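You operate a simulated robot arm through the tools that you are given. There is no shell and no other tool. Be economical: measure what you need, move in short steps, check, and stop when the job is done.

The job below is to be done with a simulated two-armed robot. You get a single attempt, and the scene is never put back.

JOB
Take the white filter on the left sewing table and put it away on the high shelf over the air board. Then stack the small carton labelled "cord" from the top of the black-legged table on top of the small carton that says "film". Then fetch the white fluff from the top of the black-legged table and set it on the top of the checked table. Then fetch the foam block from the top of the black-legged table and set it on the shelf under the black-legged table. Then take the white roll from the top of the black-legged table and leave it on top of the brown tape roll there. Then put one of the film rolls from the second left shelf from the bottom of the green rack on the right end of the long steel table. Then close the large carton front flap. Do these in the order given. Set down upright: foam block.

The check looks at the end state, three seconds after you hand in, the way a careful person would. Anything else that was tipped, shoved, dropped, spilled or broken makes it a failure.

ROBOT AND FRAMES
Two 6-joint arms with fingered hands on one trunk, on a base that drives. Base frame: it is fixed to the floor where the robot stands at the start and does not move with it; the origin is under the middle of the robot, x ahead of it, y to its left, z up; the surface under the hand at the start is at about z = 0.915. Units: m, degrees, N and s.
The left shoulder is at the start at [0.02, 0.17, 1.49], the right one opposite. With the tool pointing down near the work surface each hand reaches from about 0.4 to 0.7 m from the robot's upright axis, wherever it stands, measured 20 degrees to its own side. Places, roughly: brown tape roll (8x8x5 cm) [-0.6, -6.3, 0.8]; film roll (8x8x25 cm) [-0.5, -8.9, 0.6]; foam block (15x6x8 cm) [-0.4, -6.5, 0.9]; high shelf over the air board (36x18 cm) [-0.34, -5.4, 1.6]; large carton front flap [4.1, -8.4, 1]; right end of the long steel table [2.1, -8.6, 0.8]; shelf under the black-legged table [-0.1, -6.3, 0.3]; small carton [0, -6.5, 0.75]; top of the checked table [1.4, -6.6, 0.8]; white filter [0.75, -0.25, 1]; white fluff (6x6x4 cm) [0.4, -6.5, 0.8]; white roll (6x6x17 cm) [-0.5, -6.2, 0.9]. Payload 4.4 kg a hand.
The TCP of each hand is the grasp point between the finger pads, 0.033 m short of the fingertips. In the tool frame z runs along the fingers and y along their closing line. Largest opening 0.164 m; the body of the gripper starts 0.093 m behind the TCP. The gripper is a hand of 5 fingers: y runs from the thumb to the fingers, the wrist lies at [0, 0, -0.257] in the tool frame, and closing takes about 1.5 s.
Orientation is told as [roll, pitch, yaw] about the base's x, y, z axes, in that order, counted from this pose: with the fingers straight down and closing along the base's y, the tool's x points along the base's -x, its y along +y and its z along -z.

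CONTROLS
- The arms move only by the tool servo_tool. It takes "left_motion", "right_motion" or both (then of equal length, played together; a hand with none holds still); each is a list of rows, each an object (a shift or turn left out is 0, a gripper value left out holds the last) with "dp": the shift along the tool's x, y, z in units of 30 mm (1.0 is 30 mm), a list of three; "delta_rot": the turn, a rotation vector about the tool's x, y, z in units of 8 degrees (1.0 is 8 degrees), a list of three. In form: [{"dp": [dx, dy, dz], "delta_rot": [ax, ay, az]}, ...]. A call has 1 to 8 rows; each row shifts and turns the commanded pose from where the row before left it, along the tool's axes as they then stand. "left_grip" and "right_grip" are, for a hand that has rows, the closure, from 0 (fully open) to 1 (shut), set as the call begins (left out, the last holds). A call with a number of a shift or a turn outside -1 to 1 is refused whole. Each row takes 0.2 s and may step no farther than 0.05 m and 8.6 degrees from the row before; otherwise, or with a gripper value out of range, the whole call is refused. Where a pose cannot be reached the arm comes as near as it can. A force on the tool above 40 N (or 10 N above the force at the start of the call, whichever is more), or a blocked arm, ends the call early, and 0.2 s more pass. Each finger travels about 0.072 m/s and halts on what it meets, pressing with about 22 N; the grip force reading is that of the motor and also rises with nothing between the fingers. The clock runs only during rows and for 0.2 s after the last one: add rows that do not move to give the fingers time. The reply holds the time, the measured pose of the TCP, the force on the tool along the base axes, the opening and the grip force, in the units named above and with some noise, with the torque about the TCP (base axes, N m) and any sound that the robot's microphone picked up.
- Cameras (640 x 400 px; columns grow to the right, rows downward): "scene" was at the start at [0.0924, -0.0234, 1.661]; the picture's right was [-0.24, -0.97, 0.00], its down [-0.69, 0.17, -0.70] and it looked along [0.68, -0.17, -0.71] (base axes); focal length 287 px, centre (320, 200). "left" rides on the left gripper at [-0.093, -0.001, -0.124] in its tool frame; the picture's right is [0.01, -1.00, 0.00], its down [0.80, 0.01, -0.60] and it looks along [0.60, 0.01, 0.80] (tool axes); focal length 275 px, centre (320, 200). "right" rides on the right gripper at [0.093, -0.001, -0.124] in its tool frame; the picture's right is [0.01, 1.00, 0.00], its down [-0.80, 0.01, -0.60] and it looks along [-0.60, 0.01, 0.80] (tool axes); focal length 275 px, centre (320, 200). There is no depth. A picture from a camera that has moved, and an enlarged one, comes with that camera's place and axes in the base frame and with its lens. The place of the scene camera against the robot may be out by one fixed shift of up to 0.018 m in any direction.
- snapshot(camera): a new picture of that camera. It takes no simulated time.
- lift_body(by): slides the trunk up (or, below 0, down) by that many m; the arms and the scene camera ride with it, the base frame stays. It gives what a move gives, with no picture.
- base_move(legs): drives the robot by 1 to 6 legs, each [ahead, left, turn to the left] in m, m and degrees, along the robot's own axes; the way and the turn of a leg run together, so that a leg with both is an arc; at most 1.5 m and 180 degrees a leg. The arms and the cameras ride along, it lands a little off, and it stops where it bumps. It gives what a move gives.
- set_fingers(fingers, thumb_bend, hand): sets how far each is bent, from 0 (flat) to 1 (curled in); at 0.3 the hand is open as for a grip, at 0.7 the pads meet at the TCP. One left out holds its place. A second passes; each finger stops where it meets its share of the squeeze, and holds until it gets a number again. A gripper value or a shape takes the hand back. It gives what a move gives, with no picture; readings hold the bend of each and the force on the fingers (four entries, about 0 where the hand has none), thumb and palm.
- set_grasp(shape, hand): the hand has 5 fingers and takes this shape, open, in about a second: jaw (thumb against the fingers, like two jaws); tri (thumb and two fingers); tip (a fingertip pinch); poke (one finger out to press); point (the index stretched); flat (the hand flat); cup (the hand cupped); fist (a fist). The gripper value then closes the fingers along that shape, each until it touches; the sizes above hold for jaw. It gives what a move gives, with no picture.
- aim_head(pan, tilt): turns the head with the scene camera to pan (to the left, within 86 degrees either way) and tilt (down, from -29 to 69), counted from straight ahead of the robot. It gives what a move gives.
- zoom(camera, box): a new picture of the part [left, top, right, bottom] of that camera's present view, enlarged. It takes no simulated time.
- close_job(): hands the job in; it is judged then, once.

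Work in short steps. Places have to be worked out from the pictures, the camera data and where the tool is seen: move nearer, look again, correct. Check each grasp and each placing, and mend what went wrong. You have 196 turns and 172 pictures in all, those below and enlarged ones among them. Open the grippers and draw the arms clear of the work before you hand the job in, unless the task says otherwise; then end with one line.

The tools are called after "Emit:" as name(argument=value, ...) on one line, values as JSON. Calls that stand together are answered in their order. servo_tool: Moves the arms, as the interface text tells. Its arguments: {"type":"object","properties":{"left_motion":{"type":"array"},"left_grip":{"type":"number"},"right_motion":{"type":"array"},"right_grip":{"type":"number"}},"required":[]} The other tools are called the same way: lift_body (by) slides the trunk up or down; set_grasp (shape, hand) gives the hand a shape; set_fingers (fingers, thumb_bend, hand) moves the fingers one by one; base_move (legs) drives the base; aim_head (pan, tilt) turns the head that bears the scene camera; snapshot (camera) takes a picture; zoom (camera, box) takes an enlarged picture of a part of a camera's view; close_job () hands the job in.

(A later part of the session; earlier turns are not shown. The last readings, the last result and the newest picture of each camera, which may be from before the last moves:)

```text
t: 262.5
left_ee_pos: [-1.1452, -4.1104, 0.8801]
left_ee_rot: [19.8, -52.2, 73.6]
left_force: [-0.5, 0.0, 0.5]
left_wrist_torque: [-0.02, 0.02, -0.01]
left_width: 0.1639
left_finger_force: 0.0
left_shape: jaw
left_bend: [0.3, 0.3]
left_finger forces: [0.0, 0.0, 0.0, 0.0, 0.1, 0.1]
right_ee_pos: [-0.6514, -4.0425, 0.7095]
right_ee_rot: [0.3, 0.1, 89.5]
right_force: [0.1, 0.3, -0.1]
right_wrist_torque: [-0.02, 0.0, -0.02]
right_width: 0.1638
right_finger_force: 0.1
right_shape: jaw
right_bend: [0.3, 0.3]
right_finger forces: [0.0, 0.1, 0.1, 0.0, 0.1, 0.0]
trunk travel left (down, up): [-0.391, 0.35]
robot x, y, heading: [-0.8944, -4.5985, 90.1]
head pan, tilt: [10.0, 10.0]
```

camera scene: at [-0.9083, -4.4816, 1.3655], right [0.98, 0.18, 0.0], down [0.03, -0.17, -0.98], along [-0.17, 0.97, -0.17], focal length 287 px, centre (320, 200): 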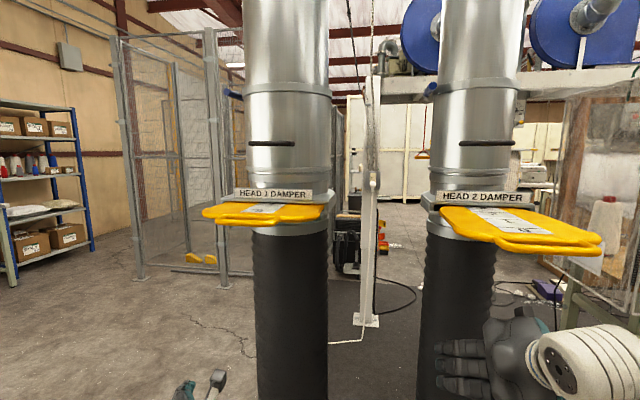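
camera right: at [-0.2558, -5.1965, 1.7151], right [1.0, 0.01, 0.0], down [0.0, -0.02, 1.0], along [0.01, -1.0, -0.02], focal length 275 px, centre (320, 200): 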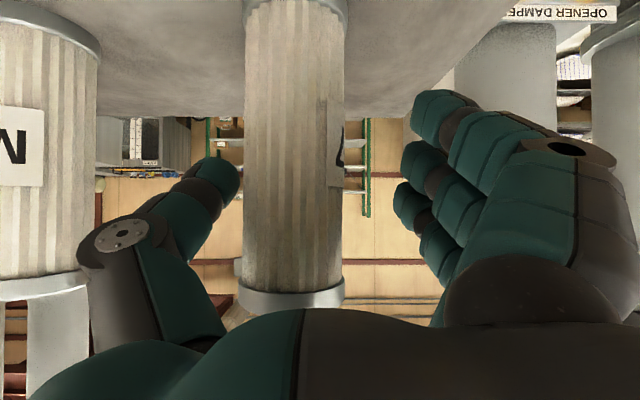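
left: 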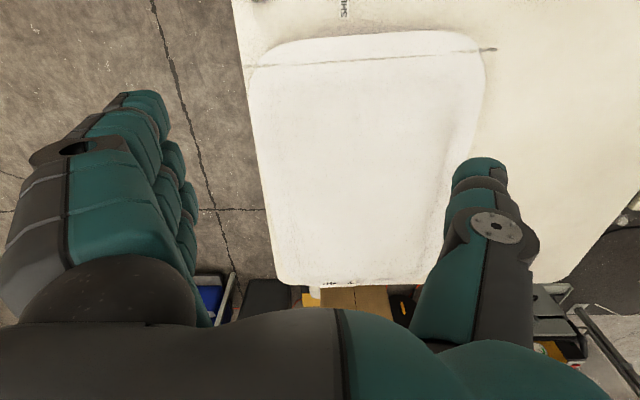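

I pull the right hand further back and down.

Emit:
servo_tool(right_motion=[{"dp": [0.9, -0.3, 0.8]}, {"dp": [0.9, -0.3, 0.8]}, {"dp": [0.9, -0.3, 0.8]}, {"dp": [0.9, -0.3, 0.8]}, {"dp": [0.9, -0.3, 0.5]}, {}])

```text
t: 263.9
left_ee_pos: [-1.1463, -4.1107, 0.8787]
left_ee_rot: [19.8, -52.2, 73.5]
left_force: [0.3, 0.6, 0.5]
left_wrist_torque: [-0.01, 0.0, -0.01]
left_width: 0.1641
left_finger_force: 0.0
left_shape: jaw
left_bend: [0.3, 0.3]
left_finger forces: [0.0, 0.0, 0.1, 0.0, 0.0, 0.0]
right_ee_pos: [-0.607, -4.1783, 0.5972]
right_ee_rot: [0.3, 0.1, 89.4]
right_force: [0.6, -0.7, 0.8]
right_wrist_torque: [0.02, 0.01, 0.0]
right_width: 0.1637
right_finger_force: 0.0
right_shape: jaw
right_bend: [0.3, 0.3]
right_finger forces: [0.0, 0.0, 0.0, 0.0, 0.1, 0.0]
trunk travel left (down, up): [-0.391, 0.35]
robot x, y, heading: [-0.8986, -4.6014, 90.5]
head pan, tilt: [10.0, 10.0]
```

Now I orient the left hand forward with the fingers above and thumb below.

Emit:
servo_tool(left_motion=[{"delta_rot": [0.41, 0, -0.64]}, {"delta_rot": [0.41, 0, -0.64]}, {"dp": [0, 0, -0.3], "delta_rot": [0, -0.95, 0]}, {"dp": [0, 0, -0.2], "delta_rot": [0, -0.95, 0]}, {"delta_rot": [0, -0.95, 0]}, {"delta_rot": [0, -0.95, 0]}, {"delta_rot": [0, -0.95, 0]}])

Emit:
servo_tool(left_motion=[{"delta_rot": [0, 0, 1]}, {"delta_rot": [0, 0, 1]}, {"delta_rot": [0, 0, 1]}, {"delta_rot": [0, 0, 1]}, {"delta_rot": [0, 0, 1]}, {"delta_rot": [0, 0, 1]}, {"delta_rot": [0, 0, 1]}, {"delta_rot": [0, 0, 1]}])

Emit:
servo_tool(left_motion=[{"delta_rot": [0, 0, 1]}, {"delta_rot": [0, 0, 1]}, {"delta_rot": [0, 0, 1]}, {"delta_rot": [0, 0, 0.3]}])

Emit:
snapshot(camera="left")

```text
t: 265.5
left_ee_pos: [-1.1453, -4.1143, 0.8815]
left_ee_rot: [-175.1, -88.0, -94.7]
left_force: [0.0, -0.2, 0.6]
left_wrist_torque: [-0.03, -0.01, 0.0]
left_width: 0.1639
left_finger_force: 0.0
left_shape: jaw
left_bend: [0.3, 0.3]
left_finger forces: [0.1, 0.0, 0.0, 0.1, 0.0, 0.0]
left hand out of reach, approached as far as the arm can: row 3
right_ee_pos: [-0.6082, -4.1784, 0.5981]
right_ee_rot: [0.2, 0.1, 89.5]
right_force: [-0.1, -0.6, -0.3]
right_wrist_torque: [-0.02, -0.04, -0.03]
right_width: 0.1639
right_finger_force: 0.1
right_shape: jaw
right_bend: [0.3, 0.3]
right_finger forces: [0.1, 0.0, 0.0, 0.1, 0.0, 0.1]
trunk travel left (down, up): [-0.391, 0.35]
robot x, y, heading: [-0.8944, -4.6018, 90.3]
head pan, tilt: [10.0, 10.0]
```

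```text
t: 267.3
left_ee_pos: [-1.1457, -4.1138, 0.8815]
left_ee_rot: [92.2, -26.0, -0.8]
left_force: [0.8, 0.6, 0.2]
left_wrist_torque: [0.0, -0.04, -0.01]
left_width: 0.164
left_finger_force: 0.1
left_shape: jaw
left_bend: [0.3, 0.3]
left_finger forces: [0.0, 0.0, 0.0, 0.0, 0.0, 0.0]
right_ee_pos: [-0.6067, -4.1793, 0.598]
right_ee_rot: [0.2, 0.1, 89.4]
right_force: [-0.8, 0.2, 0.7]
right_wrist_torque: [-0.02, -0.02, -0.02]
right_width: 0.164
right_finger_force: 0.0
right_shape: jaw
right_bend: [0.3, 0.3]
right_finger forces: [0.0, 0.0, 0.1, 0.0, 0.0, 0.1]
trunk travel left (down, up): [-0.391, 0.35]
robot x, y, heading: [-0.8939, -4.6014, 90.3]
head pan, tilt: [10.0, 10.0]
```

```text
t: 268.3
left_ee_pos: [-1.1454, -4.1137, 0.8802]
left_ee_rot: [92.1, 0.3, 0.2]
left_force: [0.5, 0.8, 0.0]
left_wrist_torque: [0.03, 0.0, 0.0]
left_width: 0.164
left_finger_force: 0.1
left_shape: jaw
left_bend: [0.3, 0.3]
left_finger forces: [0.0, 0.1, 0.0, 0.0, 0.0, 0.1]
right_ee_pos: [-0.608, -4.1797, 0.5983]
right_ee_rot: [0.2, 0.1, 89.4]
right_force: [-0.4, 0.0, 0.2]
right_wrist_torque: [0.01, 0.04, 0.01]
right_width: 0.1636
right_finger_force: 0.1
right_shape: jaw
right_bend: [0.3, 0.3]
right_finger forces: [0.0, 0.0, 0.0, 0.0, 0.0, 0.0]
trunk travel left (down, up): [-0.391, 0.35]
robot x, y, heading: [-0.894, -4.5983, 90.0]
head pan, tilt: [10.0, 10.0]
```

```text
107 pictures are left
camera left: at [-1.0522, -4.2368, 0.8752], right [-0.02, 0.03, -1.0], down [-0.8, -0.6, -0.01], along [-0.6, 0.8, 0.04], focal length 275 px, centre (320, 200)
```

left: 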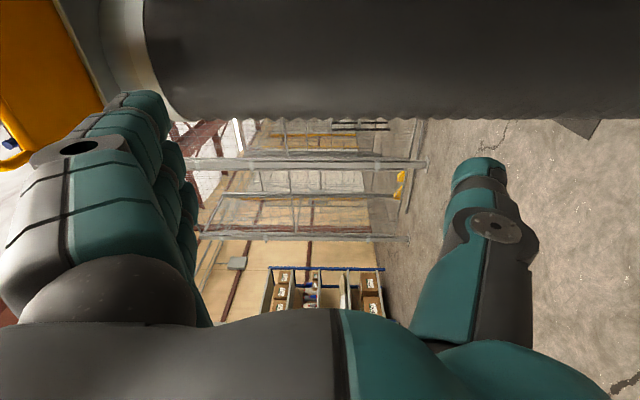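

Orientation is right (tool along +y, fingers up). I raise the trunk to bring the hand level with the handle.

Emit:
lift_body(by=0.35)

Emit:
snapshot(camera="left")

Emit:
aim_head(pan=20, tilt=40)

Emit:
snapshot(camera="scene")

```text
t: 271.8
left_ee_pos: [-1.1472, -4.1145, 1.2307]
left_ee_rot: [92.0, 0.2, 0.2]
left_force: [-0.1, -0.2, -1.0]
left_wrist_torque: [-0.01, 0.0, 0.02]
left_width: 0.1641
left_finger_force: 0.1
left_shape: jaw
left_bend: [0.3, 0.3]
left_finger forces: [0.0, 0.1, 0.1, 0.0, 0.1, 0.0]
right_ee_pos: [-0.6084, -4.1785, 0.9485]
right_ee_rot: [0.1, 0.1, 89.5]
right_force: [0.2, -0.5, 0.4]
right_wrist_torque: [0.01, 0.0, -0.03]
right_width: 0.1641
right_finger_force: 0.0
right_shape: jaw
right_bend: [0.3, 0.3]
right_finger forces: [0.1, 0.0, 0.0, 0.0, 0.1, 0.1]
trunk travel left (down, up): [-0.741, 0.0]
robot x, y, heading: [-0.8953, -4.6009, 90.1]
head pan, tilt: [10.0, 10.0]
```

```text
106 pictures are left
camera left: at [-1.0522, -4.2367, 1.225], right [-0.02, 0.03, -1.0], down [-0.8, -0.6, -0.01], along [-0.6, 0.8, 0.04], focal length 275 px, centre (320, 200)
```

left: 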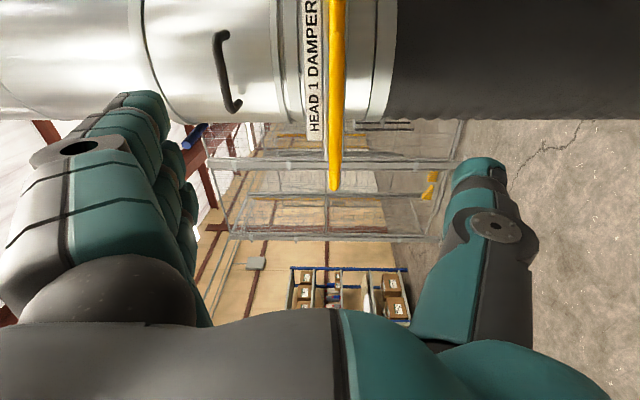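

```text
t: 272.7
left_ee_pos: [-1.1457, -4.1135, 1.2309]
left_ee_rot: [92.0, 0.3, 0.3]
left_force: [-0.1, 0.0, 0.1]
left_wrist_torque: [0.02, 0.0, -0.02]
left_width: 0.1642
left_finger_force: 0.0
left_shape: jaw
left_bend: [0.3, 0.3]
left_finger forces: [0.0, 0.0, 0.1, 0.0, 0.1, 0.1]
right_ee_pos: [-0.6088, -4.1786, 0.9484]
right_ee_rot: [0.2, 0.1, 89.3]
right_force: [0.1, -1.0, -0.8]
right_wrist_torque: [0.0, 0.02, -0.01]
right_width: 0.1642
right_finger_force: 0.1
right_shape: jaw
right_bend: [0.3, 0.3]
right_finger forces: [0.1, 0.1, 0.0, 0.1, 0.0, 0.1]
trunk travel left (down, up): [-0.741, 0.0]
robot x, y, heading: [-0.8954, -4.6044, 90.1]
head pan, tilt: [20.0, 40.0]
```

```text
105 pictures are left
camera scene: at [-0.9212, -4.5154, 1.6687], right [0.94, 0.34, 0.0], down [0.22, -0.6, -0.77], along [-0.26, 0.72, -0.64], focal length 287 px, centre (320, 200)
```

scene: 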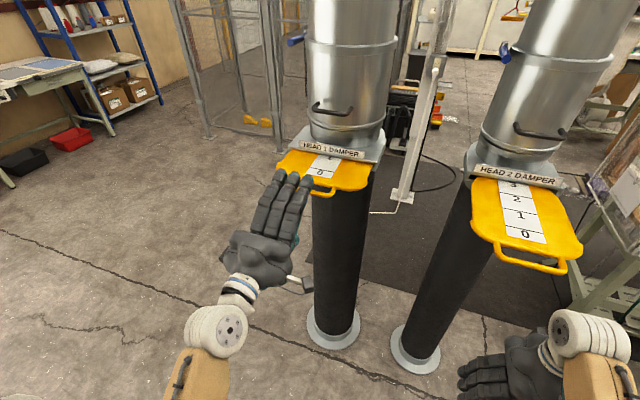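

The blade is at z≈1.22 and its bar at about (-1.10,-3.965). HEAD 2's bar sits ~12 cm farther out, so that is the pull distance. I advance the hand around the bar and close.

Emit:
servo_tool(left_motion=[{"dp": [-0.6, -0.3, 0.3]}, {"dp": [-0.6, 0, 0.6]}, {"dp": [0, 0, 1]}, {"dp": [0, 0, 1]}, {"dp": [0, 0, 1]}, {"dp": [0, 0, 1]}, {}])

Emit:
snapshot(camera="left")

Emit:
zoom(camera="scene", box=[220, 120, 420, 260])

```text
t: 274.3
left_ee_pos: [-1.1093, -3.9686, 1.228]
left_ee_rot: [92.0, 0.3, 0.2]
left_force: [-0.6, -0.9, 0.0]
left_wrist_torque: [-0.01, 0.04, -0.01]
left_width: 0.1642
left_finger_force: 0.0
left_shape: jaw
left_bend: [0.3, 0.3]
left_finger forces: [0.1, 0.0, 0.0, 0.1, 0.0, 0.1]
right_ee_pos: [-0.6086, -4.179, 0.9487]
right_ee_rot: [0.2, 0.1, 89.5]
right_force: [1.1, -0.3, -0.2]
right_wrist_torque: [0.02, 0.01, 0.02]
right_width: 0.1639
right_finger_force: 0.0
right_shape: jaw
right_bend: [0.3, 0.3]
right_finger forces: [0.0, 0.0, 0.0, 0.0, 0.0, 0.1]
trunk travel left (down, up): [-0.741, 0.0]
robot x, y, heading: [-0.8941, -4.6006, 90.4]
head pan, tilt: [20.0, 40.0]
```

```text
104 pictures are left
camera left: at [-1.0157, -4.0901, 1.2222], right [-0.02, 0.04, -1.0], down [-0.8, -0.6, -0.01], along [-0.6, 0.8, 0.04], focal length 275 px, centre (320, 200)
```

left: 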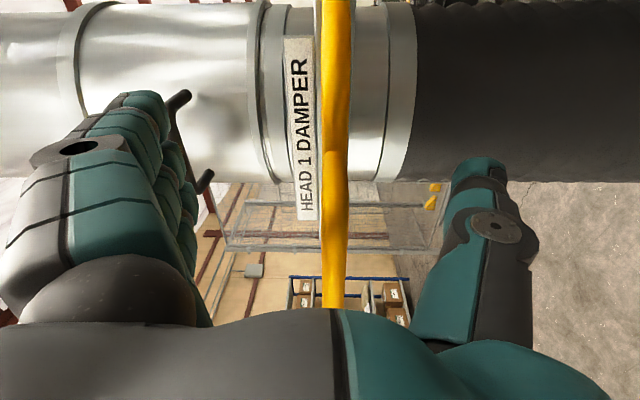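

```text
2.86 times, centred on (320, 190) of scene
camera zoom: at [-0.9208, -4.5164, 1.6687], right [0.94, 0.34, 0.0], down [0.22, -0.6, -0.77], along [-0.26, 0.72, -0.64], focal length 820 px, centre (320, 229)
```

zoom: 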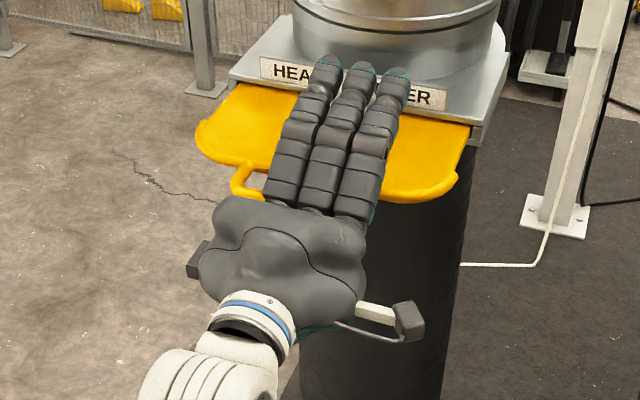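

Fingers are over the blade and thumb below; closing.

Emit:
servo_tool(left_motion=[{}, {}, {}, {}, {}, {}, {}, {}], left_grip=1)

Emit:
servo_tool(left_motion=[{"dp": [0, 0, -0.7]}, {"dp": [0, 0, -0.7]}, {"dp": [0, 0, -0.7]}, {}])

Emit:
zoom(camera="scene", box=[220, 120, 420, 260])

```text
t: 276.1
left_ee_pos: [-1.1101, -3.9667, 1.2282]
left_ee_rot: [91.9, 0.2, 0.2]
left_force: [-0.5, 0.7, 3.3]
left_wrist_torque: [0.08, -0.08, 0.0]
left_width: 0.0049
left_finger_force: 21.6
left_shape: jaw
left_bend: [0.66, 0.74]
left_finger forces: [6.5, 5.6, 4.9, 4.4, 18.6, 0.0]
right_ee_pos: [-0.6081, -4.1785, 0.9485]
right_ee_rot: [0.2, 0.0, 89.5]
right_force: [-0.1, -0.3, 0.3]
right_wrist_torque: [0.02, 0.0, 0.03]
right_width: 0.1638
right_finger_force: 0.1
right_shape: jaw
right_bend: [0.3, 0.3]
right_finger forces: [0.1, 0.1, 0.1, 0.0, 0.0, 0.0]
trunk travel left (down, up): [-0.741, 0.0]
robot x, y, heading: [-0.8959, -4.6018, 89.9]
head pan, tilt: [20.0, 40.0]
```

```text
t: 277.1
left_ee_pos: [-1.11, -4.0283, 1.2272]
left_ee_rot: [92.2, 1.0, -0.1]
left_force: [5.1, 2.4, 3.9]
left_wrist_torque: [0.18, -0.55, -0.07]
left_width: 0.0041
left_finger_force: 22.1
left_shape: jaw
left_bend: [0.65, 0.74]
left_finger forces: [12.4, 6.6, 3.7, 1.8, 20.5, 0.1]
right_ee_pos: [-0.6073, -4.1782, 0.9488]
right_ee_rot: [0.3, 0.0, 89.5]
right_force: [-0.2, 0.6, 0.3]
right_wrist_torque: [0.03, 0.0, 0.0]
right_width: 0.1636
right_finger_force: 0.0
right_shape: jaw
right_bend: [0.3, 0.3]
right_finger forces: [0.0, 0.1, 0.0, 0.0, 0.1, 0.0]
trunk travel left (down, up): [-0.741, 0.0]
robot x, y, heading: [-0.8934, -4.6003, 90.1]
head pan, tilt: [20.0, 40.0]
```

```text
2.86 times, centred on (320, 190) of scene
camera zoom: at [-0.9198, -4.5154, 1.6687], right [0.94, 0.34, 0.0], down [0.22, -0.6, -0.77], along [-0.26, 0.72, -0.64], focal length 820 px, centre (320, 229)
```

zoom: 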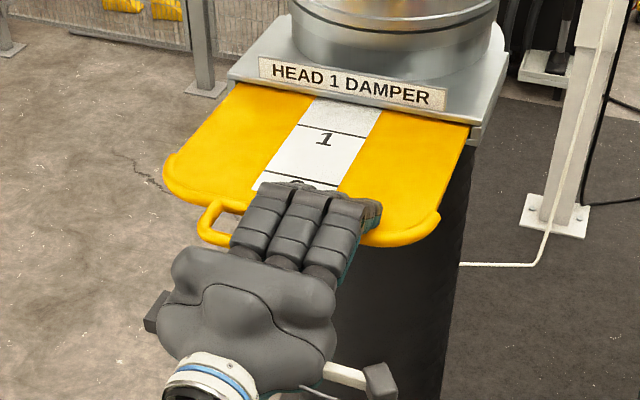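

The blade slides out with the hand. I continue pulling.

Emit:
servo_tool(left_motion=[{"dp": [0, 0, -0.7]}, {"dp": [0, 0, -0.7]}, {"dp": [0, 0, -0.7]}, {}])

Emit:
snapshot(camera="scene")

```text
t: 278.0
left_ee_pos: [-1.1124, -4.0885, 1.2282]
left_ee_rot: [92.7, 7.7, -3.6]
left_force: [26.3, -2.7, 2.3]
left_wrist_torque: [0.03, -1.62, -0.3]
left_width: 0.0058
left_finger_force: 22.1
left_shape: jaw
left_bend: [0.64, 0.75]
left_finger forces: [30.0, 0.0, 0.0, 0.0, 26.4, 0.0]
right_ee_pos: [-0.6045, -4.1804, 0.9493]
right_ee_rot: [0.3, 0.1, 89.3]
right_force: [0.2, 0.4, 0.5]
right_wrist_torque: [0.0, -0.02, 0.0]
right_width: 0.1638
right_finger_force: 0.2
right_shape: jaw
right_bend: [0.3, 0.3]
right_finger forces: [0.0, 0.1, 0.0, 0.1, 0.1, 0.0]
trunk travel left (down, up): [-0.741, 0.0]
robot x, y, heading: [-0.8927, -4.6032, 90.1]
head pan, tilt: [20.0, 40.0]
stopped in row 4 (left hand): the arm was blocked; the commanded pose is now the measured one
```

```text
101 pictures are left
camera scene: at [-0.9163, -4.516, 1.6689], right [0.94, 0.34, 0.0], down [0.22, -0.6, -0.77], along [-0.26, 0.72, -0.64], focal length 287 px, centre (320, 200)
```

scene: 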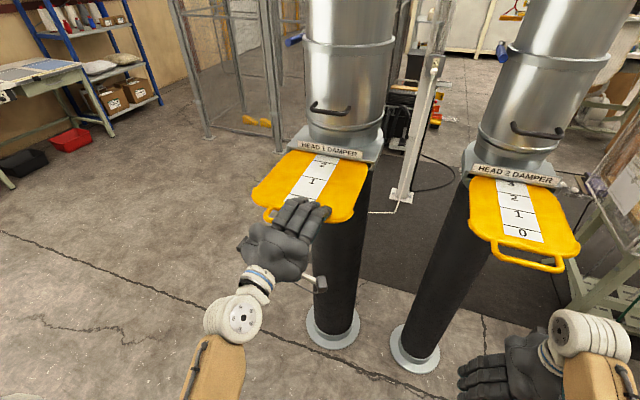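

One more unit to go, but the arm is at its near limit. I use the base to pull the last centimetres.

Emit:
base_move(legs=[[-0.06, 0, 0]])

Emit:
snapshot(camera="scene")

```text
t: 279.0
left_ee_pos: [-1.1175, -4.1487, 1.2287]
left_ee_rot: [92.9, 7.8, -3.1]
left_force: [7.4, 3.7, 5.4]
left_wrist_torque: [0.12, -1.41, -0.14]
left_width: 0.0043
left_finger_force: 22.3
left_shape: jaw
left_bend: [0.64, 0.73]
left_finger forces: [29.4, 0.0, 0.0, 0.0, 24.3, 0.0]
right_ee_pos: [-0.6068, -4.2393, 0.95]
right_ee_rot: [0.2, 0.1, 89.4]
right_force: [-1.3, -0.5, -0.1]
right_wrist_torque: [0.03, 0.03, 0.0]
right_width: 0.1641
right_finger_force: 0.2
right_shape: jaw
right_bend: [0.3, 0.3]
right_finger forces: [0.0, 0.0, 0.1, 0.1, 0.0, 0.0]
trunk travel left (down, up): [-0.741, 0.0]
robot x, y, heading: [-0.8933, -4.6593, 90.1]
head pan, tilt: [20.0, 40.0]
```

```text
100 pictures are left
camera scene: at [-0.9194, -4.5761, 1.6688], right [0.94, 0.34, 0.0], down [0.22, -0.6, -0.77], along [-0.26, 0.72, -0.64], focal length 287 px, centre (320, 200)
```

scene: 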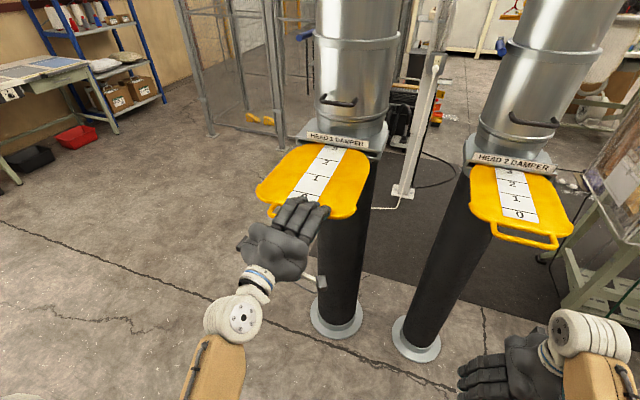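

It matches HEAD 2 now. I add a small 1.5 cm pull to reach the stop, then open the hand.

Emit:
base_move(legs=[[-0.02, 0, 0]])

Emit:
servo_tool(left_motion=[{}, {}, {}, {}, {}, {}, {}], left_grip=0)

Emit:
zoom(camera="scene", box=[220, 100, 600, 320])

```text
t: 279.8
left_ee_pos: [-1.115, -4.1705, 1.2303]
left_ee_rot: [92.8, 7.9, -3.2]
left_force: [14.5, 3.7, 0.9]
left_wrist_torque: [0.22, -0.44, -0.42]
left_width: 0.0006
left_finger_force: 21.7
left_shape: jaw
left_bend: [0.67, 0.77]
left_finger forces: [16.1, 0.0, 0.0, 0.0, 15.0, 0.0]
right_ee_pos: [-0.6054, -4.2601, 0.9489]
right_ee_rot: [0.2, 0.1, 89.4]
right_force: [-0.6, -0.4, 0.5]
right_wrist_torque: [0.03, -0.01, -0.02]
right_width: 0.1636
right_finger_force: 0.1
right_shape: jaw
right_bend: [0.3, 0.3]
right_finger forces: [0.0, 0.0, 0.1, 0.1, 0.1, 0.0]
trunk travel left (down, up): [-0.741, 0.0]
robot x, y, heading: [-0.8917, -4.6816, 90.3]
head pan, tilt: [20.0, 40.0]
```

```text
t: 281.4
left_ee_pos: [-1.1177, -4.1685, 1.229]
left_ee_rot: [92.8, 7.9, -3.1]
left_force: [-0.8, 0.7, -0.1]
left_wrist_torque: [-0.02, 0.0, 0.02]
left_width: 0.1639
left_finger_force: 0.0
left_shape: jaw
left_bend: [0.3, 0.3]
left_finger forces: [0.1, 0.0, 0.0, 0.0, 0.1, 0.0]
right_ee_pos: [-0.6087, -4.259, 0.9481]
right_ee_rot: [0.1, 0.1, 89.5]
right_force: [0.3, -0.7, 0.2]
right_wrist_torque: [0.01, 0.01, 0.02]
right_width: 0.1639
right_finger_force: 0.0
right_shape: jaw
right_bend: [0.3, 0.3]
right_finger forces: [0.0, 0.0, 0.0, 0.0, 0.0, 0.1]
trunk travel left (down, up): [-0.741, 0.0]
robot x, y, heading: [-0.8936, -4.6838, 90.2]
head pan, tilt: [20.0, 40.0]
```

```text
1.68 times, centred on (410, 210) of scene
camera zoom: at [-0.9207, -4.5956, 1.6687], right [0.94, 0.34, 0.0], down [0.22, -0.6, -0.77], along [-0.26, 0.72, -0.64], focal length 483 px, centre (168, 183)
```

zoom: 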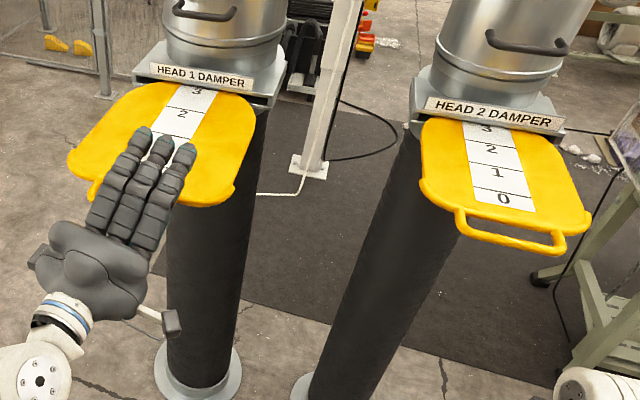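

HEAD 1 is back to full. I slide off the blade sideways (toward -x), then turn to check the panel.

Emit:
base_move(legs=[[0, 0.5, 0], [-0.05, 0.5, 0], [0, 0, 120]])

Emit:
aim_head(pan=75, tilt=10)

Emit:
snapshot(camera="scene")

```text
t: 291.9
left_ee_pos: [-2.2319, -5.1848, 1.2294]
left_ee_rot: [92.9, 7.9, 117.2]
left_force: [0.1, 0.7, 0.7]
left_wrist_torque: [-0.02, -0.04, -0.04]
left_width: 0.164
left_finger_force: 0.1
left_shape: jaw
left_bend: [0.3, 0.3]
left_finger forces: [0.0, 0.1, 0.0, 0.0, 0.0, 0.0]
right_ee_pos: [-2.4101, -4.6972, 0.9489]
right_ee_rot: [0.1, 0.0, -150.2]
right_force: [0.3, 0.0, 0.1]
right_wrist_torque: [0.0, 0.0, -0.02]
right_width: 0.164
right_finger_force: 0.0
right_shape: jaw
right_bend: [0.3, 0.3]
right_finger forces: [0.0, 0.0, 0.0, 0.1, 0.0, 0.0]
trunk travel left (down, up): [-0.741, 0.0]
robot x, y, heading: [-1.9009, -4.7328, -149.5]
head pan, tilt: [20.0, 40.0]
```

```text
t: 293.1
left_ee_pos: [-2.2317, -5.1853, 1.2289]
left_ee_rot: [92.8, 7.9, 117.2]
left_force: [0.4, -0.1, -0.1]
left_wrist_torque: [-0.01, 0.02, 0.03]
left_width: 0.1641
left_finger_force: 0.1
left_shape: jaw
left_bend: [0.3, 0.3]
left_finger forces: [0.0, 0.1, 0.1, 0.0, 0.0, 0.0]
right_ee_pos: [-2.4099, -4.6989, 0.9491]
right_ee_rot: [0.1, 0.0, -150.3]
right_force: [-0.1, 0.4, -0.3]
right_wrist_torque: [-0.02, 0.03, 0.04]
right_width: 0.1638
right_finger_force: 0.1
right_shape: jaw
right_bend: [0.3, 0.3]
right_finger forces: [0.0, 0.0, 0.0, 0.0, 0.0, 0.0]
trunk travel left (down, up): [-0.741, 0.0]
robot x, y, heading: [-1.8963, -4.7347, -149.4]
head pan, tilt: [75.0, 10.0]
```

```text
98 pictures are left
camera scene: at [-1.8811, -4.8321, 1.7163], right [-0.96, -0.27, 0.0], down [-0.05, 0.17, -0.98], along [0.26, -0.95, -0.17], focal length 287 px, centre (320, 200)
```

scene: 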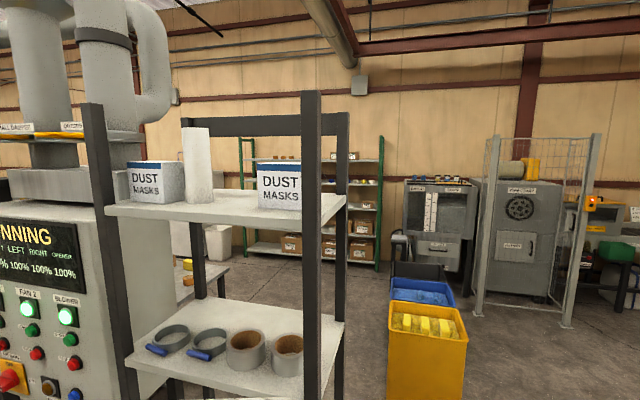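

The HEAD 1 reading is cut off; I turn slightly more to see it.

Emit:
base_move(legs=[[0, -0.2, 14]])

Emit:
aim_head(pan=86, tilt=15)

Emit:
snapshot(camera="scene")

```text
t: 294.7
left_ee_pos: [-2.2332, -5.0933, 1.2289]
left_ee_rot: [92.8, 7.9, 131.2]
left_force: [-0.6, 0.6, 0.6]
left_wrist_torque: [0.06, 0.0, 0.08]
left_width: 0.1641
left_finger_force: 0.0
left_shape: jaw
left_bend: [0.3, 0.3]
left_finger forces: [0.0, 0.0, 0.0, 0.0, 0.0, 0.0]
right_ee_pos: [-2.5259, -4.6652, 0.9494]
right_ee_rot: [0.3, 0.2, -136.2]
right_force: [-0.1, 0.8, -0.5]
right_wrist_torque: [-0.03, -0.03, -0.01]
right_width: 0.1641
right_finger_force: 0.1
right_shape: jaw
right_bend: [0.3, 0.3]
right_finger forces: [0.0, 0.0, 0.0, 0.0, 0.1, 0.0]
trunk travel left (down, up): [-0.741, 0.0]
robot x, y, heading: [-2.0247, -4.5755, -135.4]
head pan, tilt: [75.0, 10.0]
```

```text
t: 295.4
left_ee_pos: [-2.2327, -5.0945, 1.2283]
left_ee_rot: [92.8, 7.8, 131.2]
left_force: [0.1, 0.1, 0.8]
left_wrist_torque: [0.04, -0.03, -0.04]
left_width: 0.164
left_finger_force: 0.0
left_shape: jaw
left_bend: [0.3, 0.3]
left_finger forces: [0.0, 0.0, 0.0, 0.1, 0.0, 0.0]
right_ee_pos: [-2.5253, -4.6667, 0.9492]
right_ee_rot: [0.1, 0.1, -136.2]
right_force: [0.8, -1.1, -0.8]
right_wrist_torque: [0.01, 0.01, 0.03]
right_width: 0.1638
right_finger_force: 0.0
right_shape: jaw
right_bend: [0.3, 0.3]
right_finger forces: [0.1, 0.0, 0.0, 0.1, 0.0, 0.1]
trunk travel left (down, up): [-0.741, 0.0]
robot x, y, heading: [-2.022, -4.5766, -135.5]
head pan, tilt: [85.9, 15.0]
```

```text
97 pictures are left
camera scene: at [-1.9646, -4.6578, 1.7082], right [-0.76, -0.65, 0.0], down [-0.17, 0.2, -0.97], along [0.63, -0.73, -0.26], focal length 287 px, centre (320, 200)
```

scene: 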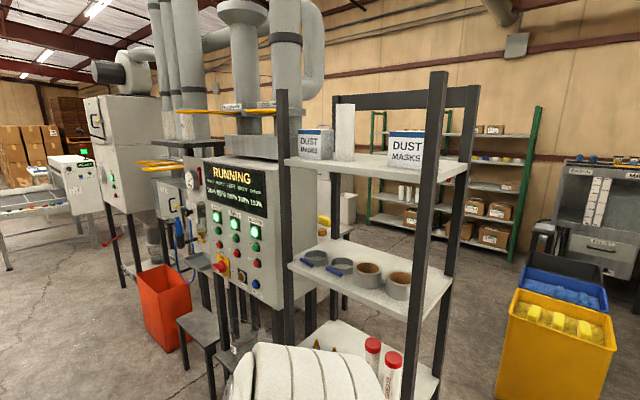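

Emit:
zoom(camera="scene", box=[195, 155, 275, 205])

```text
8.00 times, centred on (235, 180) of scene
camera zoom: at [-1.9646, -4.6578, 1.7082], right [-0.76, -0.65, 0.0], down [-0.17, 0.2, -0.97], along [0.63, -0.73, -0.26], focal length 2295 px, centre (1000, 360)
```

zoom: 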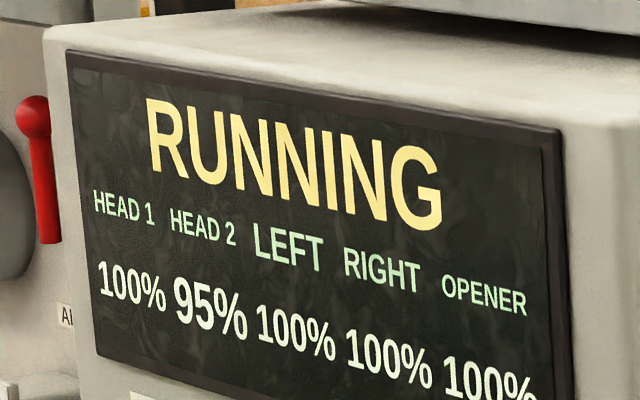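

HEAD 1 is back to 100%; HEAD 2 reads 95% (a small nudge I may correct at the end if turns allow). I drive on: past the rack, strafing to x≈-1.3, then south of the black-legged table.

Emit:
base_move(legs=[[0, -0.3, 45.5], [1.3, 0, 0]])

Emit:
aim_head(pan=45, tilt=25)

Emit:
snapshot(camera="scene")

```text
t: 304.0
left_ee_pos: [-2.0643, -6.2633, 1.2288]
left_ee_rot: [92.8, 7.9, 177.0]
left_force: [-0.8, 0.3, -0.7]
left_wrist_torque: [0.01, 0.01, 0.02]
left_width: 0.164
left_finger_force: 0.1
left_shape: jaw
left_bend: [0.3, 0.3]
left_finger forces: [0.0, 0.0, 0.1, 0.1, 0.0, 0.0]
right_ee_pos: [-2.5751, -6.1745, 0.9489]
right_ee_rot: [0.2, 0.1, -90.5]
right_force: [-0.1, 0.3, 0.4]
right_wrist_torque: [0.0, 0.0, 0.01]
right_width: 0.1641
right_finger_force: 0.0
right_shape: jaw
right_bend: [0.3, 0.3]
right_finger forces: [0.0, 0.0, 0.0, 0.0, 0.0, 0.1]
trunk travel left (down, up): [-0.741, 0.0]
robot x, y, heading: [-2.2886, -5.7496, -89.7]
head pan, tilt: [85.9, 15.0]
```

```text
t: 305.1
left_ee_pos: [-2.0643, -6.2637, 1.2277]
left_ee_rot: [92.8, 7.9, 176.9]
left_force: [-0.7, 0.1, -0.4]
left_wrist_torque: [-0.02, -0.02, 0.0]
left_width: 0.1641
left_finger_force: 0.0
left_shape: jaw
left_bend: [0.3, 0.3]
left_finger forces: [0.0, 0.0, 0.0, 0.0, 0.0, 0.1]
right_ee_pos: [-2.5758, -6.1755, 0.9491]
right_ee_rot: [0.2, 0.1, -90.4]
right_force: [0.0, -0.9, -0.7]
right_wrist_torque: [-0.01, 0.02, 0.0]
right_width: 0.164
right_finger_force: 0.1
right_shape: jaw
right_bend: [0.3, 0.3]
right_finger forces: [0.0, 0.0, 0.0, 0.1, 0.0, 0.0]
trunk travel left (down, up): [-0.741, 0.0]
robot x, y, heading: [-2.2886, -5.7508, -89.5]
head pan, tilt: [45.0, 25.0]
```

```text
95 pictures are left
camera scene: at [-2.2195, -5.8288, 1.692], right [-0.7, -0.71, 0.0], down [-0.3, 0.3, -0.91], along [0.65, -0.64, -0.42], focal length 287 px, centre (320, 200)
```

scene: 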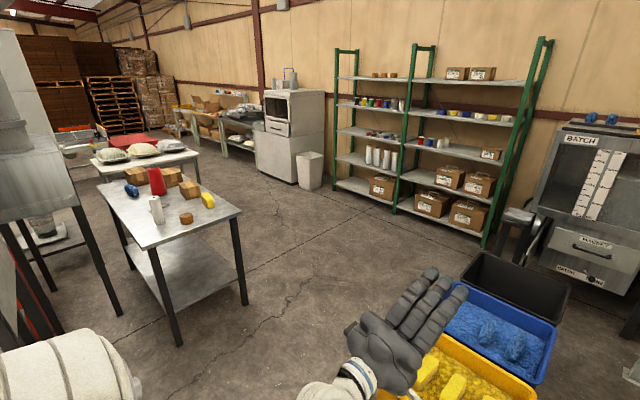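

I can see the table: top spans x -0.6…0.5, y -6.08…-6.7. The aisle south of it is free. I go there and face +y.

Emit:
base_move(legs=[[0.12, 0, 0], [0, 1.05, 0], [1.45, 0, 0], [0, 0, 90], [1.0, 0, 0], [0, 0, 90]])

Emit:
aim_head(pan=0, tilt=40)

Emit:
snapshot(camera="scene")

```text
t: 308.7
left_ee_pos: [-1.6301, -6.3794, 1.2291]
left_ee_rot: [92.9, 7.6, 178.6]
left_force: [1.1, -0.1, -0.3]
left_wrist_torque: [-0.04, 0.03, -0.12]
left_width: 0.1638
left_finger_force: 0.0
left_shape: jaw
left_bend: [0.3, 0.3]
left_finger forces: [0.0, 0.0, 0.0, 0.0, 0.1, 0.0]
right_ee_pos: [-2.1453, -6.3013, 0.9485]
right_ee_rot: [-0.1, 0.3, -88.9]
right_force: [1.7, -0.7, 0.0]
right_wrist_torque: [0.09, 0.11, 0.04]
right_width: 0.1638
right_finger_force: 0.1
right_shape: jaw
right_bend: [0.3, 0.3]
right_finger forces: [0.0, 0.1, 0.1, 0.0, 0.0, 0.0]
trunk travel left (down, up): [-0.741, 0.0]
robot x, y, heading: [-1.8744, -5.8743, -87.8]
head pan, tilt: [45.0, 25.0]
stopped in leg 2: the robot was blocked; the commanded pose is now the measured one
```

```text
t: 309.8
left_ee_pos: [-1.6363, -6.3783, 1.2303]
left_ee_rot: [93.0, 7.9, 178.5]
left_force: [-0.6, -0.3, -0.4]
left_wrist_torque: [-0.03, -0.01, 0.01]
left_width: 0.1637
left_finger_force: 0.1
left_shape: jaw
left_bend: [0.3, 0.3]
left_finger forces: [0.0, 0.1, 0.1, 0.0, 0.0, 0.0]
right_ee_pos: [-2.1503, -6.3008, 0.9468]
right_ee_rot: [0.1, 0.4, -89.0]
right_force: [0.0, 0.6, -0.1]
right_wrist_torque: [0.01, -0.01, 0.03]
right_width: 0.164
right_finger_force: 0.1
right_shape: jaw
right_bend: [0.3, 0.3]
right_finger forces: [0.0, 0.1, 0.0, 0.0, 0.0, 0.0]
trunk travel left (down, up): [-0.741, 0.0]
robot x, y, heading: [-1.8704, -5.8687, -88.0]
head pan, tilt: [0.0, 40.0]
```

```text
94 pictures are left
camera scene: at [-1.8673, -5.9705, 1.6687], right [-1.0, -0.03, 0.0], down [-0.02, 0.64, -0.77], along [0.03, -0.77, -0.64], focal length 287 px, centre (320, 200)
```

scene: 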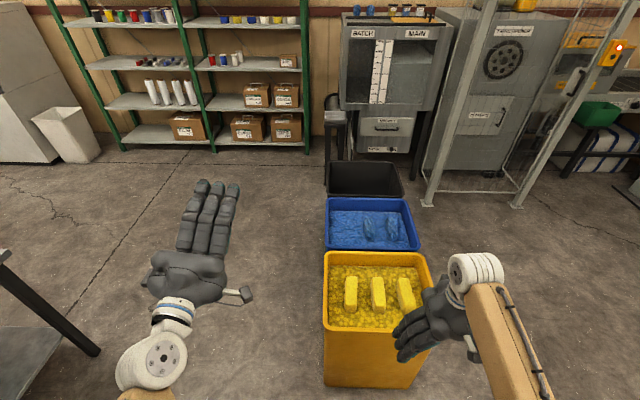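

Blocked again while strafing; I look to the left side.

Emit:
aim_head(pan=80, tilt=40)

Emit:
snapshot(camera="scene")

```text
t: 311.4
left_ee_pos: [-1.6359, -6.3776, 1.2307]
left_ee_rot: [93.0, 8.0, 178.6]
left_force: [0.5, 0.8, 0.5]
left_wrist_torque: [-0.01, 0.01, 0.01]
left_width: 0.1638
left_finger_force: 0.1
left_shape: jaw
left_bend: [0.3, 0.3]
left_finger forces: [0.0, 0.1, 0.0, 0.0, 0.0, 0.0]
right_ee_pos: [-2.1503, -6.301, 0.9467]
right_ee_rot: [0.1, 0.3, -89.0]
right_force: [0.1, 0.1, -0.6]
right_wrist_torque: [-0.04, 0.0, -0.01]
right_width: 0.1638
right_finger_force: 0.1
right_shape: jaw
right_bend: [0.3, 0.3]
right_finger forces: [0.1, 0.0, 0.0, 0.0, 0.1, 0.0]
trunk travel left (down, up): [-0.741, 0.0]
robot x, y, heading: [-1.874, -5.8674, -88.1]
head pan, tilt: [80.0, 40.0]
```

```text
93 pictures are left
camera scene: at [-1.7854, -5.8971, 1.6687], right [-0.14, -0.99, 0.0], down [-0.64, 0.09, -0.77], along [0.76, -0.11, -0.64], focal length 287 px, centre (320, 200)
```

scene: 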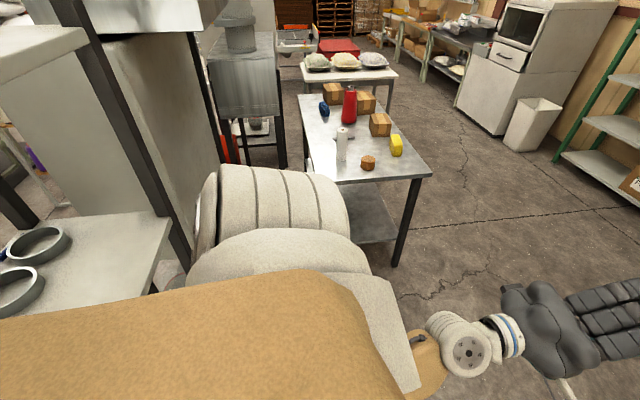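

The rack's corner post (≈(-1.4,-5.65)) met the shoulder. I move 0.2 m further from it and continue.

Emit:
base_move(legs=[[0.03, -0.1, -2], [0.17, 0, 0], [0, 0.7, 0], [1.25, 0, 0], [0, 0, 90], [1.0, 0, 0]])

Emit:
base_move(legs=[[0, 0, 90]])

Emit:
aim_head(pan=0, tilt=40)

Emit:
snapshot(camera="scene")

```text
t: 331.5
left_ee_pos: [0.2354, -7.1208, 1.2302]
left_ee_rot: [92.9, 7.9, -93.5]
left_force: [0.4, -0.7, 0.1]
left_wrist_torque: [0.02, 0.01, -0.02]
left_width: 0.164
left_finger_force: 0.0
left_shape: jaw
left_bend: [0.3, 0.3]
left_finger forces: [0.0, 0.1, 0.1, 0.1, 0.0, 0.0]
right_ee_pos: [0.1392, -7.6327, 0.9471]
right_ee_rot: [0.1, 0.4, -1.0]
right_force: [0.3, -0.8, 0.3]
right_wrist_torque: [-0.01, 0.03, -0.04]
right_width: 0.164
right_finger_force: 0.0
right_shape: jaw
right_bend: [0.3, 0.3]
right_finger forces: [0.1, 0.1, 0.0, 0.0, 0.1, 0.0]
trunk travel left (down, up): [-0.741, 0.0]
robot x, y, heading: [-0.2818, -7.3351, -0.3]
head pan, tilt: [80.0, 40.0]
```

```text
t: 335.8
left_ee_pos: [-0.5082, -6.8284, 1.2297]
left_ee_rot: [93.0, 8.0, -2.5]
left_force: [0.1, -0.3, -0.7]
left_wrist_torque: [0.05, 0.02, 0.0]
left_width: 0.164
left_finger_force: 0.0
left_shape: jaw
left_bend: [0.3, 0.3]
left_finger forces: [0.0, 0.0, 0.0, 0.0, 0.1, 0.0]
right_ee_pos: [0.0041, -6.9162, 0.9468]
right_ee_rot: [0.1, 0.4, 90.0]
right_force: [0.0, 0.1, 0.7]
right_wrist_torque: [0.01, -0.01, -0.04]
right_width: 0.1638
right_finger_force: 0.0
right_shape: jaw
right_bend: [0.3, 0.3]
right_finger forces: [0.0, 0.1, 0.0, 0.0, 0.0, 0.0]
trunk travel left (down, up): [-0.741, 0.0]
robot x, y, heading: [-0.2815, -7.3453, 91.0]
head pan, tilt: [80.0, 40.0]
```

```text
t: 337.3
left_ee_pos: [-0.5095, -6.8293, 1.2298]
left_ee_rot: [93.0, 7.9, -2.4]
left_force: [-0.1, -0.2, 0.0]
left_wrist_torque: [0.01, 0.02, 0.01]
left_width: 0.1642
left_finger_force: 0.1
left_shape: jaw
left_bend: [0.3, 0.3]
left_finger forces: [0.0, 0.0, 0.1, 0.0, 0.1, 0.0]
right_ee_pos: [0.0046, -6.9177, 0.9477]
right_ee_rot: [0.1, 0.4, 90.0]
right_force: [0.1, -0.7, -0.8]
right_wrist_torque: [-0.02, 0.0, -0.01]
right_width: 0.1639
right_finger_force: 0.1
right_shape: jaw
right_bend: [0.3, 0.3]
right_finger forces: [0.0, 0.0, 0.1, 0.0, 0.0, 0.1]
trunk travel left (down, up): [-0.741, 0.0]
robot x, y, heading: [-0.2813, -7.3399, 90.8]
head pan, tilt: [0.0, 40.0]
```

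```text
92 pictures are left
camera scene: at [-0.2773, -7.2489, 1.6687], right [1.0, 0.01, 0.0], down [0.01, -0.64, -0.77], along [-0.01, 0.77, -0.64], focal length 287 px, centre (320, 200)
```

scene: 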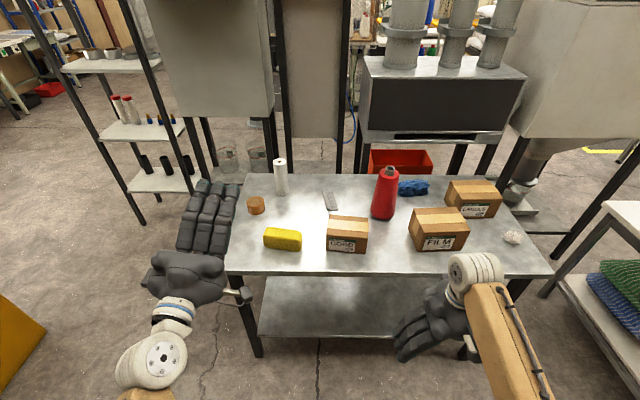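

Everything is in view. I zoom on the carton labels.

Emit:
zoom(camera="scene", box=[310, 160, 530, 270])

```text
2.91 times, centred on (420, 215) of scene
camera zoom: at [-0.2773, -7.2489, 1.6687], right [1.0, 0.01, 0.0], down [0.01, -0.64, -0.77], along [-0.01, 0.77, -0.64], focal length 834 px, centre (29, 156)
```

zoom: 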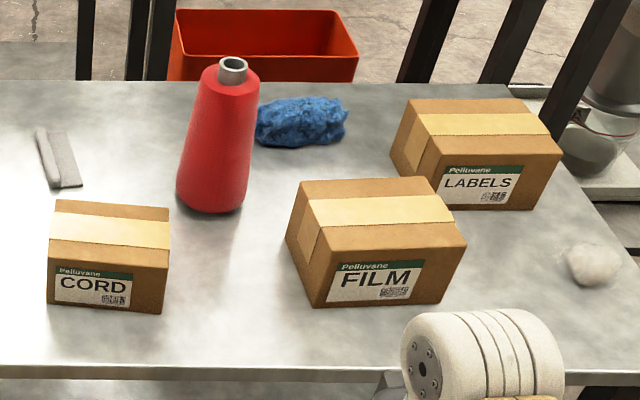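

The cord carton is at about (-0.18,-6.43), ~16×12×9 cm; film carton centred at about (0.205,-6.40). I move closer so the right hand faces the cord carton.

Emit:
base_move(legs=[[0, 0.14, 0], [0.28, 0, -0.8]])

Emit:
servo_tool(right_motion=[{"dp": [-0.3, 0, -0.8], "delta_rot": [0, 0, 1]}, {"dp": [0, -0.3, -0.8], "delta_rot": [0, 0, 1]}, {"dp": [0, -0.3, -0.8], "delta_rot": [0, 0, 1]}, {"dp": [0, 0, -0.6], "delta_rot": [0, 0, 1]}, {"delta_rot": [0, 0, 1]}, {"delta_rot": [0, 0, 1]}, {"delta_rot": [0, 0, 1]}, {"delta_rot": [0, 0, 1]}])

Emit:
servo_tool(right_motion=[{"delta_rot": [0, 0, 1]}, {"delta_rot": [0, 0, 1]}, {"delta_rot": [0, 0, 1]}, {"delta_rot": [0, 0, 0.25]}, {}])

Emit:
snapshot(camera="scene")

Emit:
snapshot(camera="right")

```text
t: 340.2
left_ee_pos: [-0.6445, -6.5473, 1.2288]
left_ee_rot: [92.9, 7.8, -3.2]
left_force: [-0.5, -1.1, 0.0]
left_wrist_torque: [0.01, 0.03, 0.01]
left_width: 0.1639
left_finger_force: 0.1
left_shape: jaw
left_bend: [0.3, 0.3]
left_finger forces: [0.0, 0.1, 0.1, 0.1, 0.0, 0.0]
right_ee_pos: [-0.1316, -6.6416, 0.9469]
right_ee_rot: [0.1, 0.5, 89.3]
right_force: [0.3, -0.4, -0.3]
right_wrist_torque: [-0.01, 0.02, 0.0]
right_width: 0.1636
right_finger_force: 0.1
right_shape: jaw
right_bend: [0.3, 0.3]
right_finger forces: [0.0, 0.0, 0.0, 0.0, 0.0, 0.0]
trunk travel left (down, up): [-0.741, 0.0]
robot x, y, heading: [-0.4197, -7.0627, 90.2]
head pan, tilt: [0.0, 40.0]
```

```text
t: 342.0
left_ee_pos: [-0.6425, -6.5482, 1.2302]
left_ee_rot: [93.0, 7.9, -3.2]
left_force: [0.0, -0.1, 0.5]
left_wrist_torque: [-0.01, 0.01, 0.01]
left_width: 0.1637
left_finger_force: 0.1
left_shape: jaw
left_bend: [0.3, 0.3]
left_finger forces: [0.0, 0.0, 0.0, 0.0, 0.0, 0.1]
right_ee_pos: [-0.1065, -6.6317, 1.0222]
right_ee_rot: [-0.2, 0.3, 25.2]
right_force: [0.6, -0.6, -0.5]
right_wrist_torque: [-0.03, -0.02, -0.03]
right_width: 0.1639
right_finger_force: 0.0
right_shape: jaw
right_bend: [0.3, 0.3]
right_finger forces: [0.0, 0.0, 0.0, 0.1, 0.1, 0.0]
right hand out of reach, approached as far as the arm can: row 4
trunk travel left (down, up): [-0.741, 0.0]
robot x, y, heading: [-0.4212, -7.0603, 90.0]
head pan, tilt: [0.0, 40.0]
```

```text
t: 343.2
left_ee_pos: [-0.643, -6.5494, 1.2295]
left_ee_rot: [93.0, 8.0, -3.2]
left_force: [0.7, 0.2, -0.2]
left_wrist_torque: [0.0, 0.0, 0.01]
left_width: 0.1642
left_finger_force: 0.1
left_shape: jaw
left_bend: [0.3, 0.3]
left_finger forces: [0.1, 0.1, 0.0, 0.0, 0.0, 0.0]
right_ee_pos: [-0.1064, -6.6329, 1.0216]
right_ee_rot: [-0.4, 0.2, -0.8]
right_force: [-0.5, 0.2, 0.1]
right_wrist_torque: [-0.03, -0.01, -0.01]
right_width: 0.1642
right_finger_force: 0.1
right_shape: jaw
right_bend: [0.3, 0.3]
right_finger forces: [0.0, 0.0, 0.1, 0.1, 0.0, 0.0]
trunk travel left (down, up): [-0.741, 0.0]
robot x, y, heading: [-0.4213, -7.0607, 89.9]
head pan, tilt: [0.0, 40.0]
```

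```text
90 pictures are left
camera scene: at [-0.4179, -6.9709, 1.6687], right [1.0, 0.0, 0.0], down [0.0, -0.64, -0.77], along [0.0, 0.77, -0.64], focal length 287 px, centre (320, 200)
```

scene: 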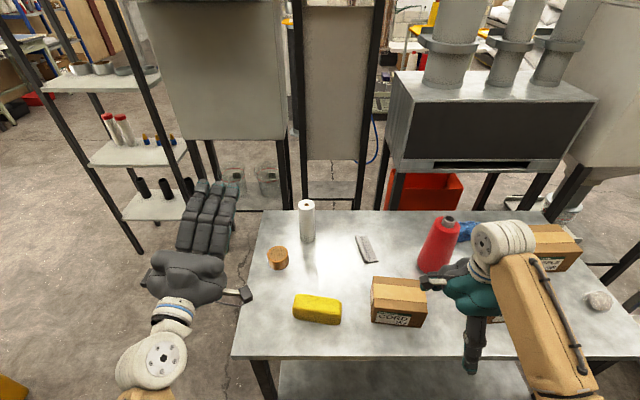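

```text
89 pictures are left
camera right: at [-0.1984, -6.6326, 1.1457], right [0.0, 1.0, 0.0], down [0.8, 0.0, 0.6], along [0.6, -0.01, -0.8], focal length 275 px, centre (320, 200)
```

right: 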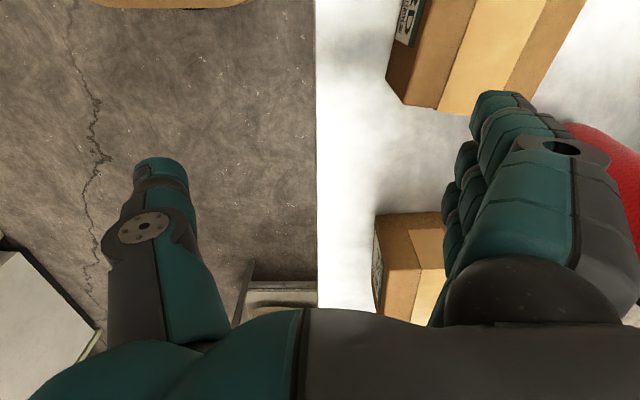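

Triangulating from two views: table z≈0.82; the cord carton is centred near (-0.185,-6.50), ~15×9×11 cm, yawed about -6°. I move above it with matching yaw.

Emit:
servo_tool(right_motion=[{"dp": [0.52, 0.88, 0], "delta_rot": [0, 0, 0.13]}, {"dp": [0.52, 0.88, 0], "delta_rot": [0, 0, 0.13]}, {"dp": [0.52, 0.88, 0], "delta_rot": [0, 0, 0.13]}, {"dp": [0.52, 0.88, 0], "delta_rot": [0, 0, 0.13]}, {"dp": [0.52, 0.88, 0], "delta_rot": [0, 0, 0.13]}, {}])

Emit:
snapshot(camera="right")

```text
t: 344.6
left_ee_pos: [-0.6436, -6.5481, 1.23]
left_ee_rot: [93.0, 8.0, -3.2]
left_force: [1.4, -0.3, 0.2]
left_wrist_torque: [-0.05, 0.04, 0.0]
left_width: 0.1639
left_finger_force: 0.2
left_shape: jaw
left_bend: [0.3, 0.3]
left_finger forces: [0.1, 0.0, 0.0, 0.0, 0.0, 0.0]
right_ee_pos: [-0.1787, -6.4978, 1.0226]
right_ee_rot: [-0.4, 0.0, -5.9]
right_force: [0.4, -0.7, 0.2]
right_wrist_torque: [0.0, 0.03, 0.0]
right_width: 0.1638
right_finger_force: 0.1
right_shape: jaw
right_bend: [0.3, 0.3]
right_finger forces: [0.1, 0.0, 0.0, 0.0, 0.1, 0.0]
trunk travel left (down, up): [-0.741, 0.0]
robot x, y, heading: [-0.4234, -7.065, 90.0]
head pan, tilt: [0.0, 40.0]
```

```text
88 pictures are left
camera right: at [-0.27, -6.4894, 1.1456], right [0.09, 1.0, -0.01], down [0.8, -0.07, 0.6], along [0.6, -0.06, -0.8], focal length 275 px, centre (320, 200)
```

right: 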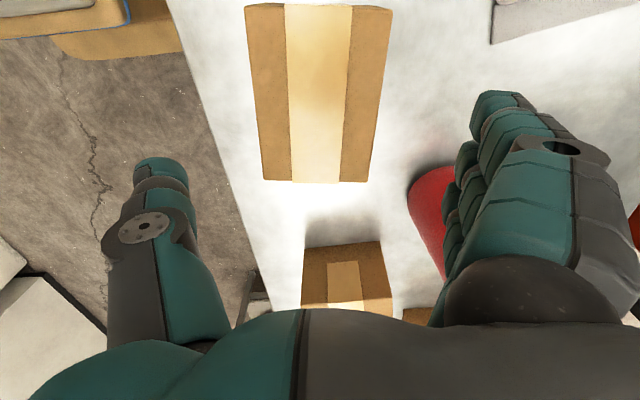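

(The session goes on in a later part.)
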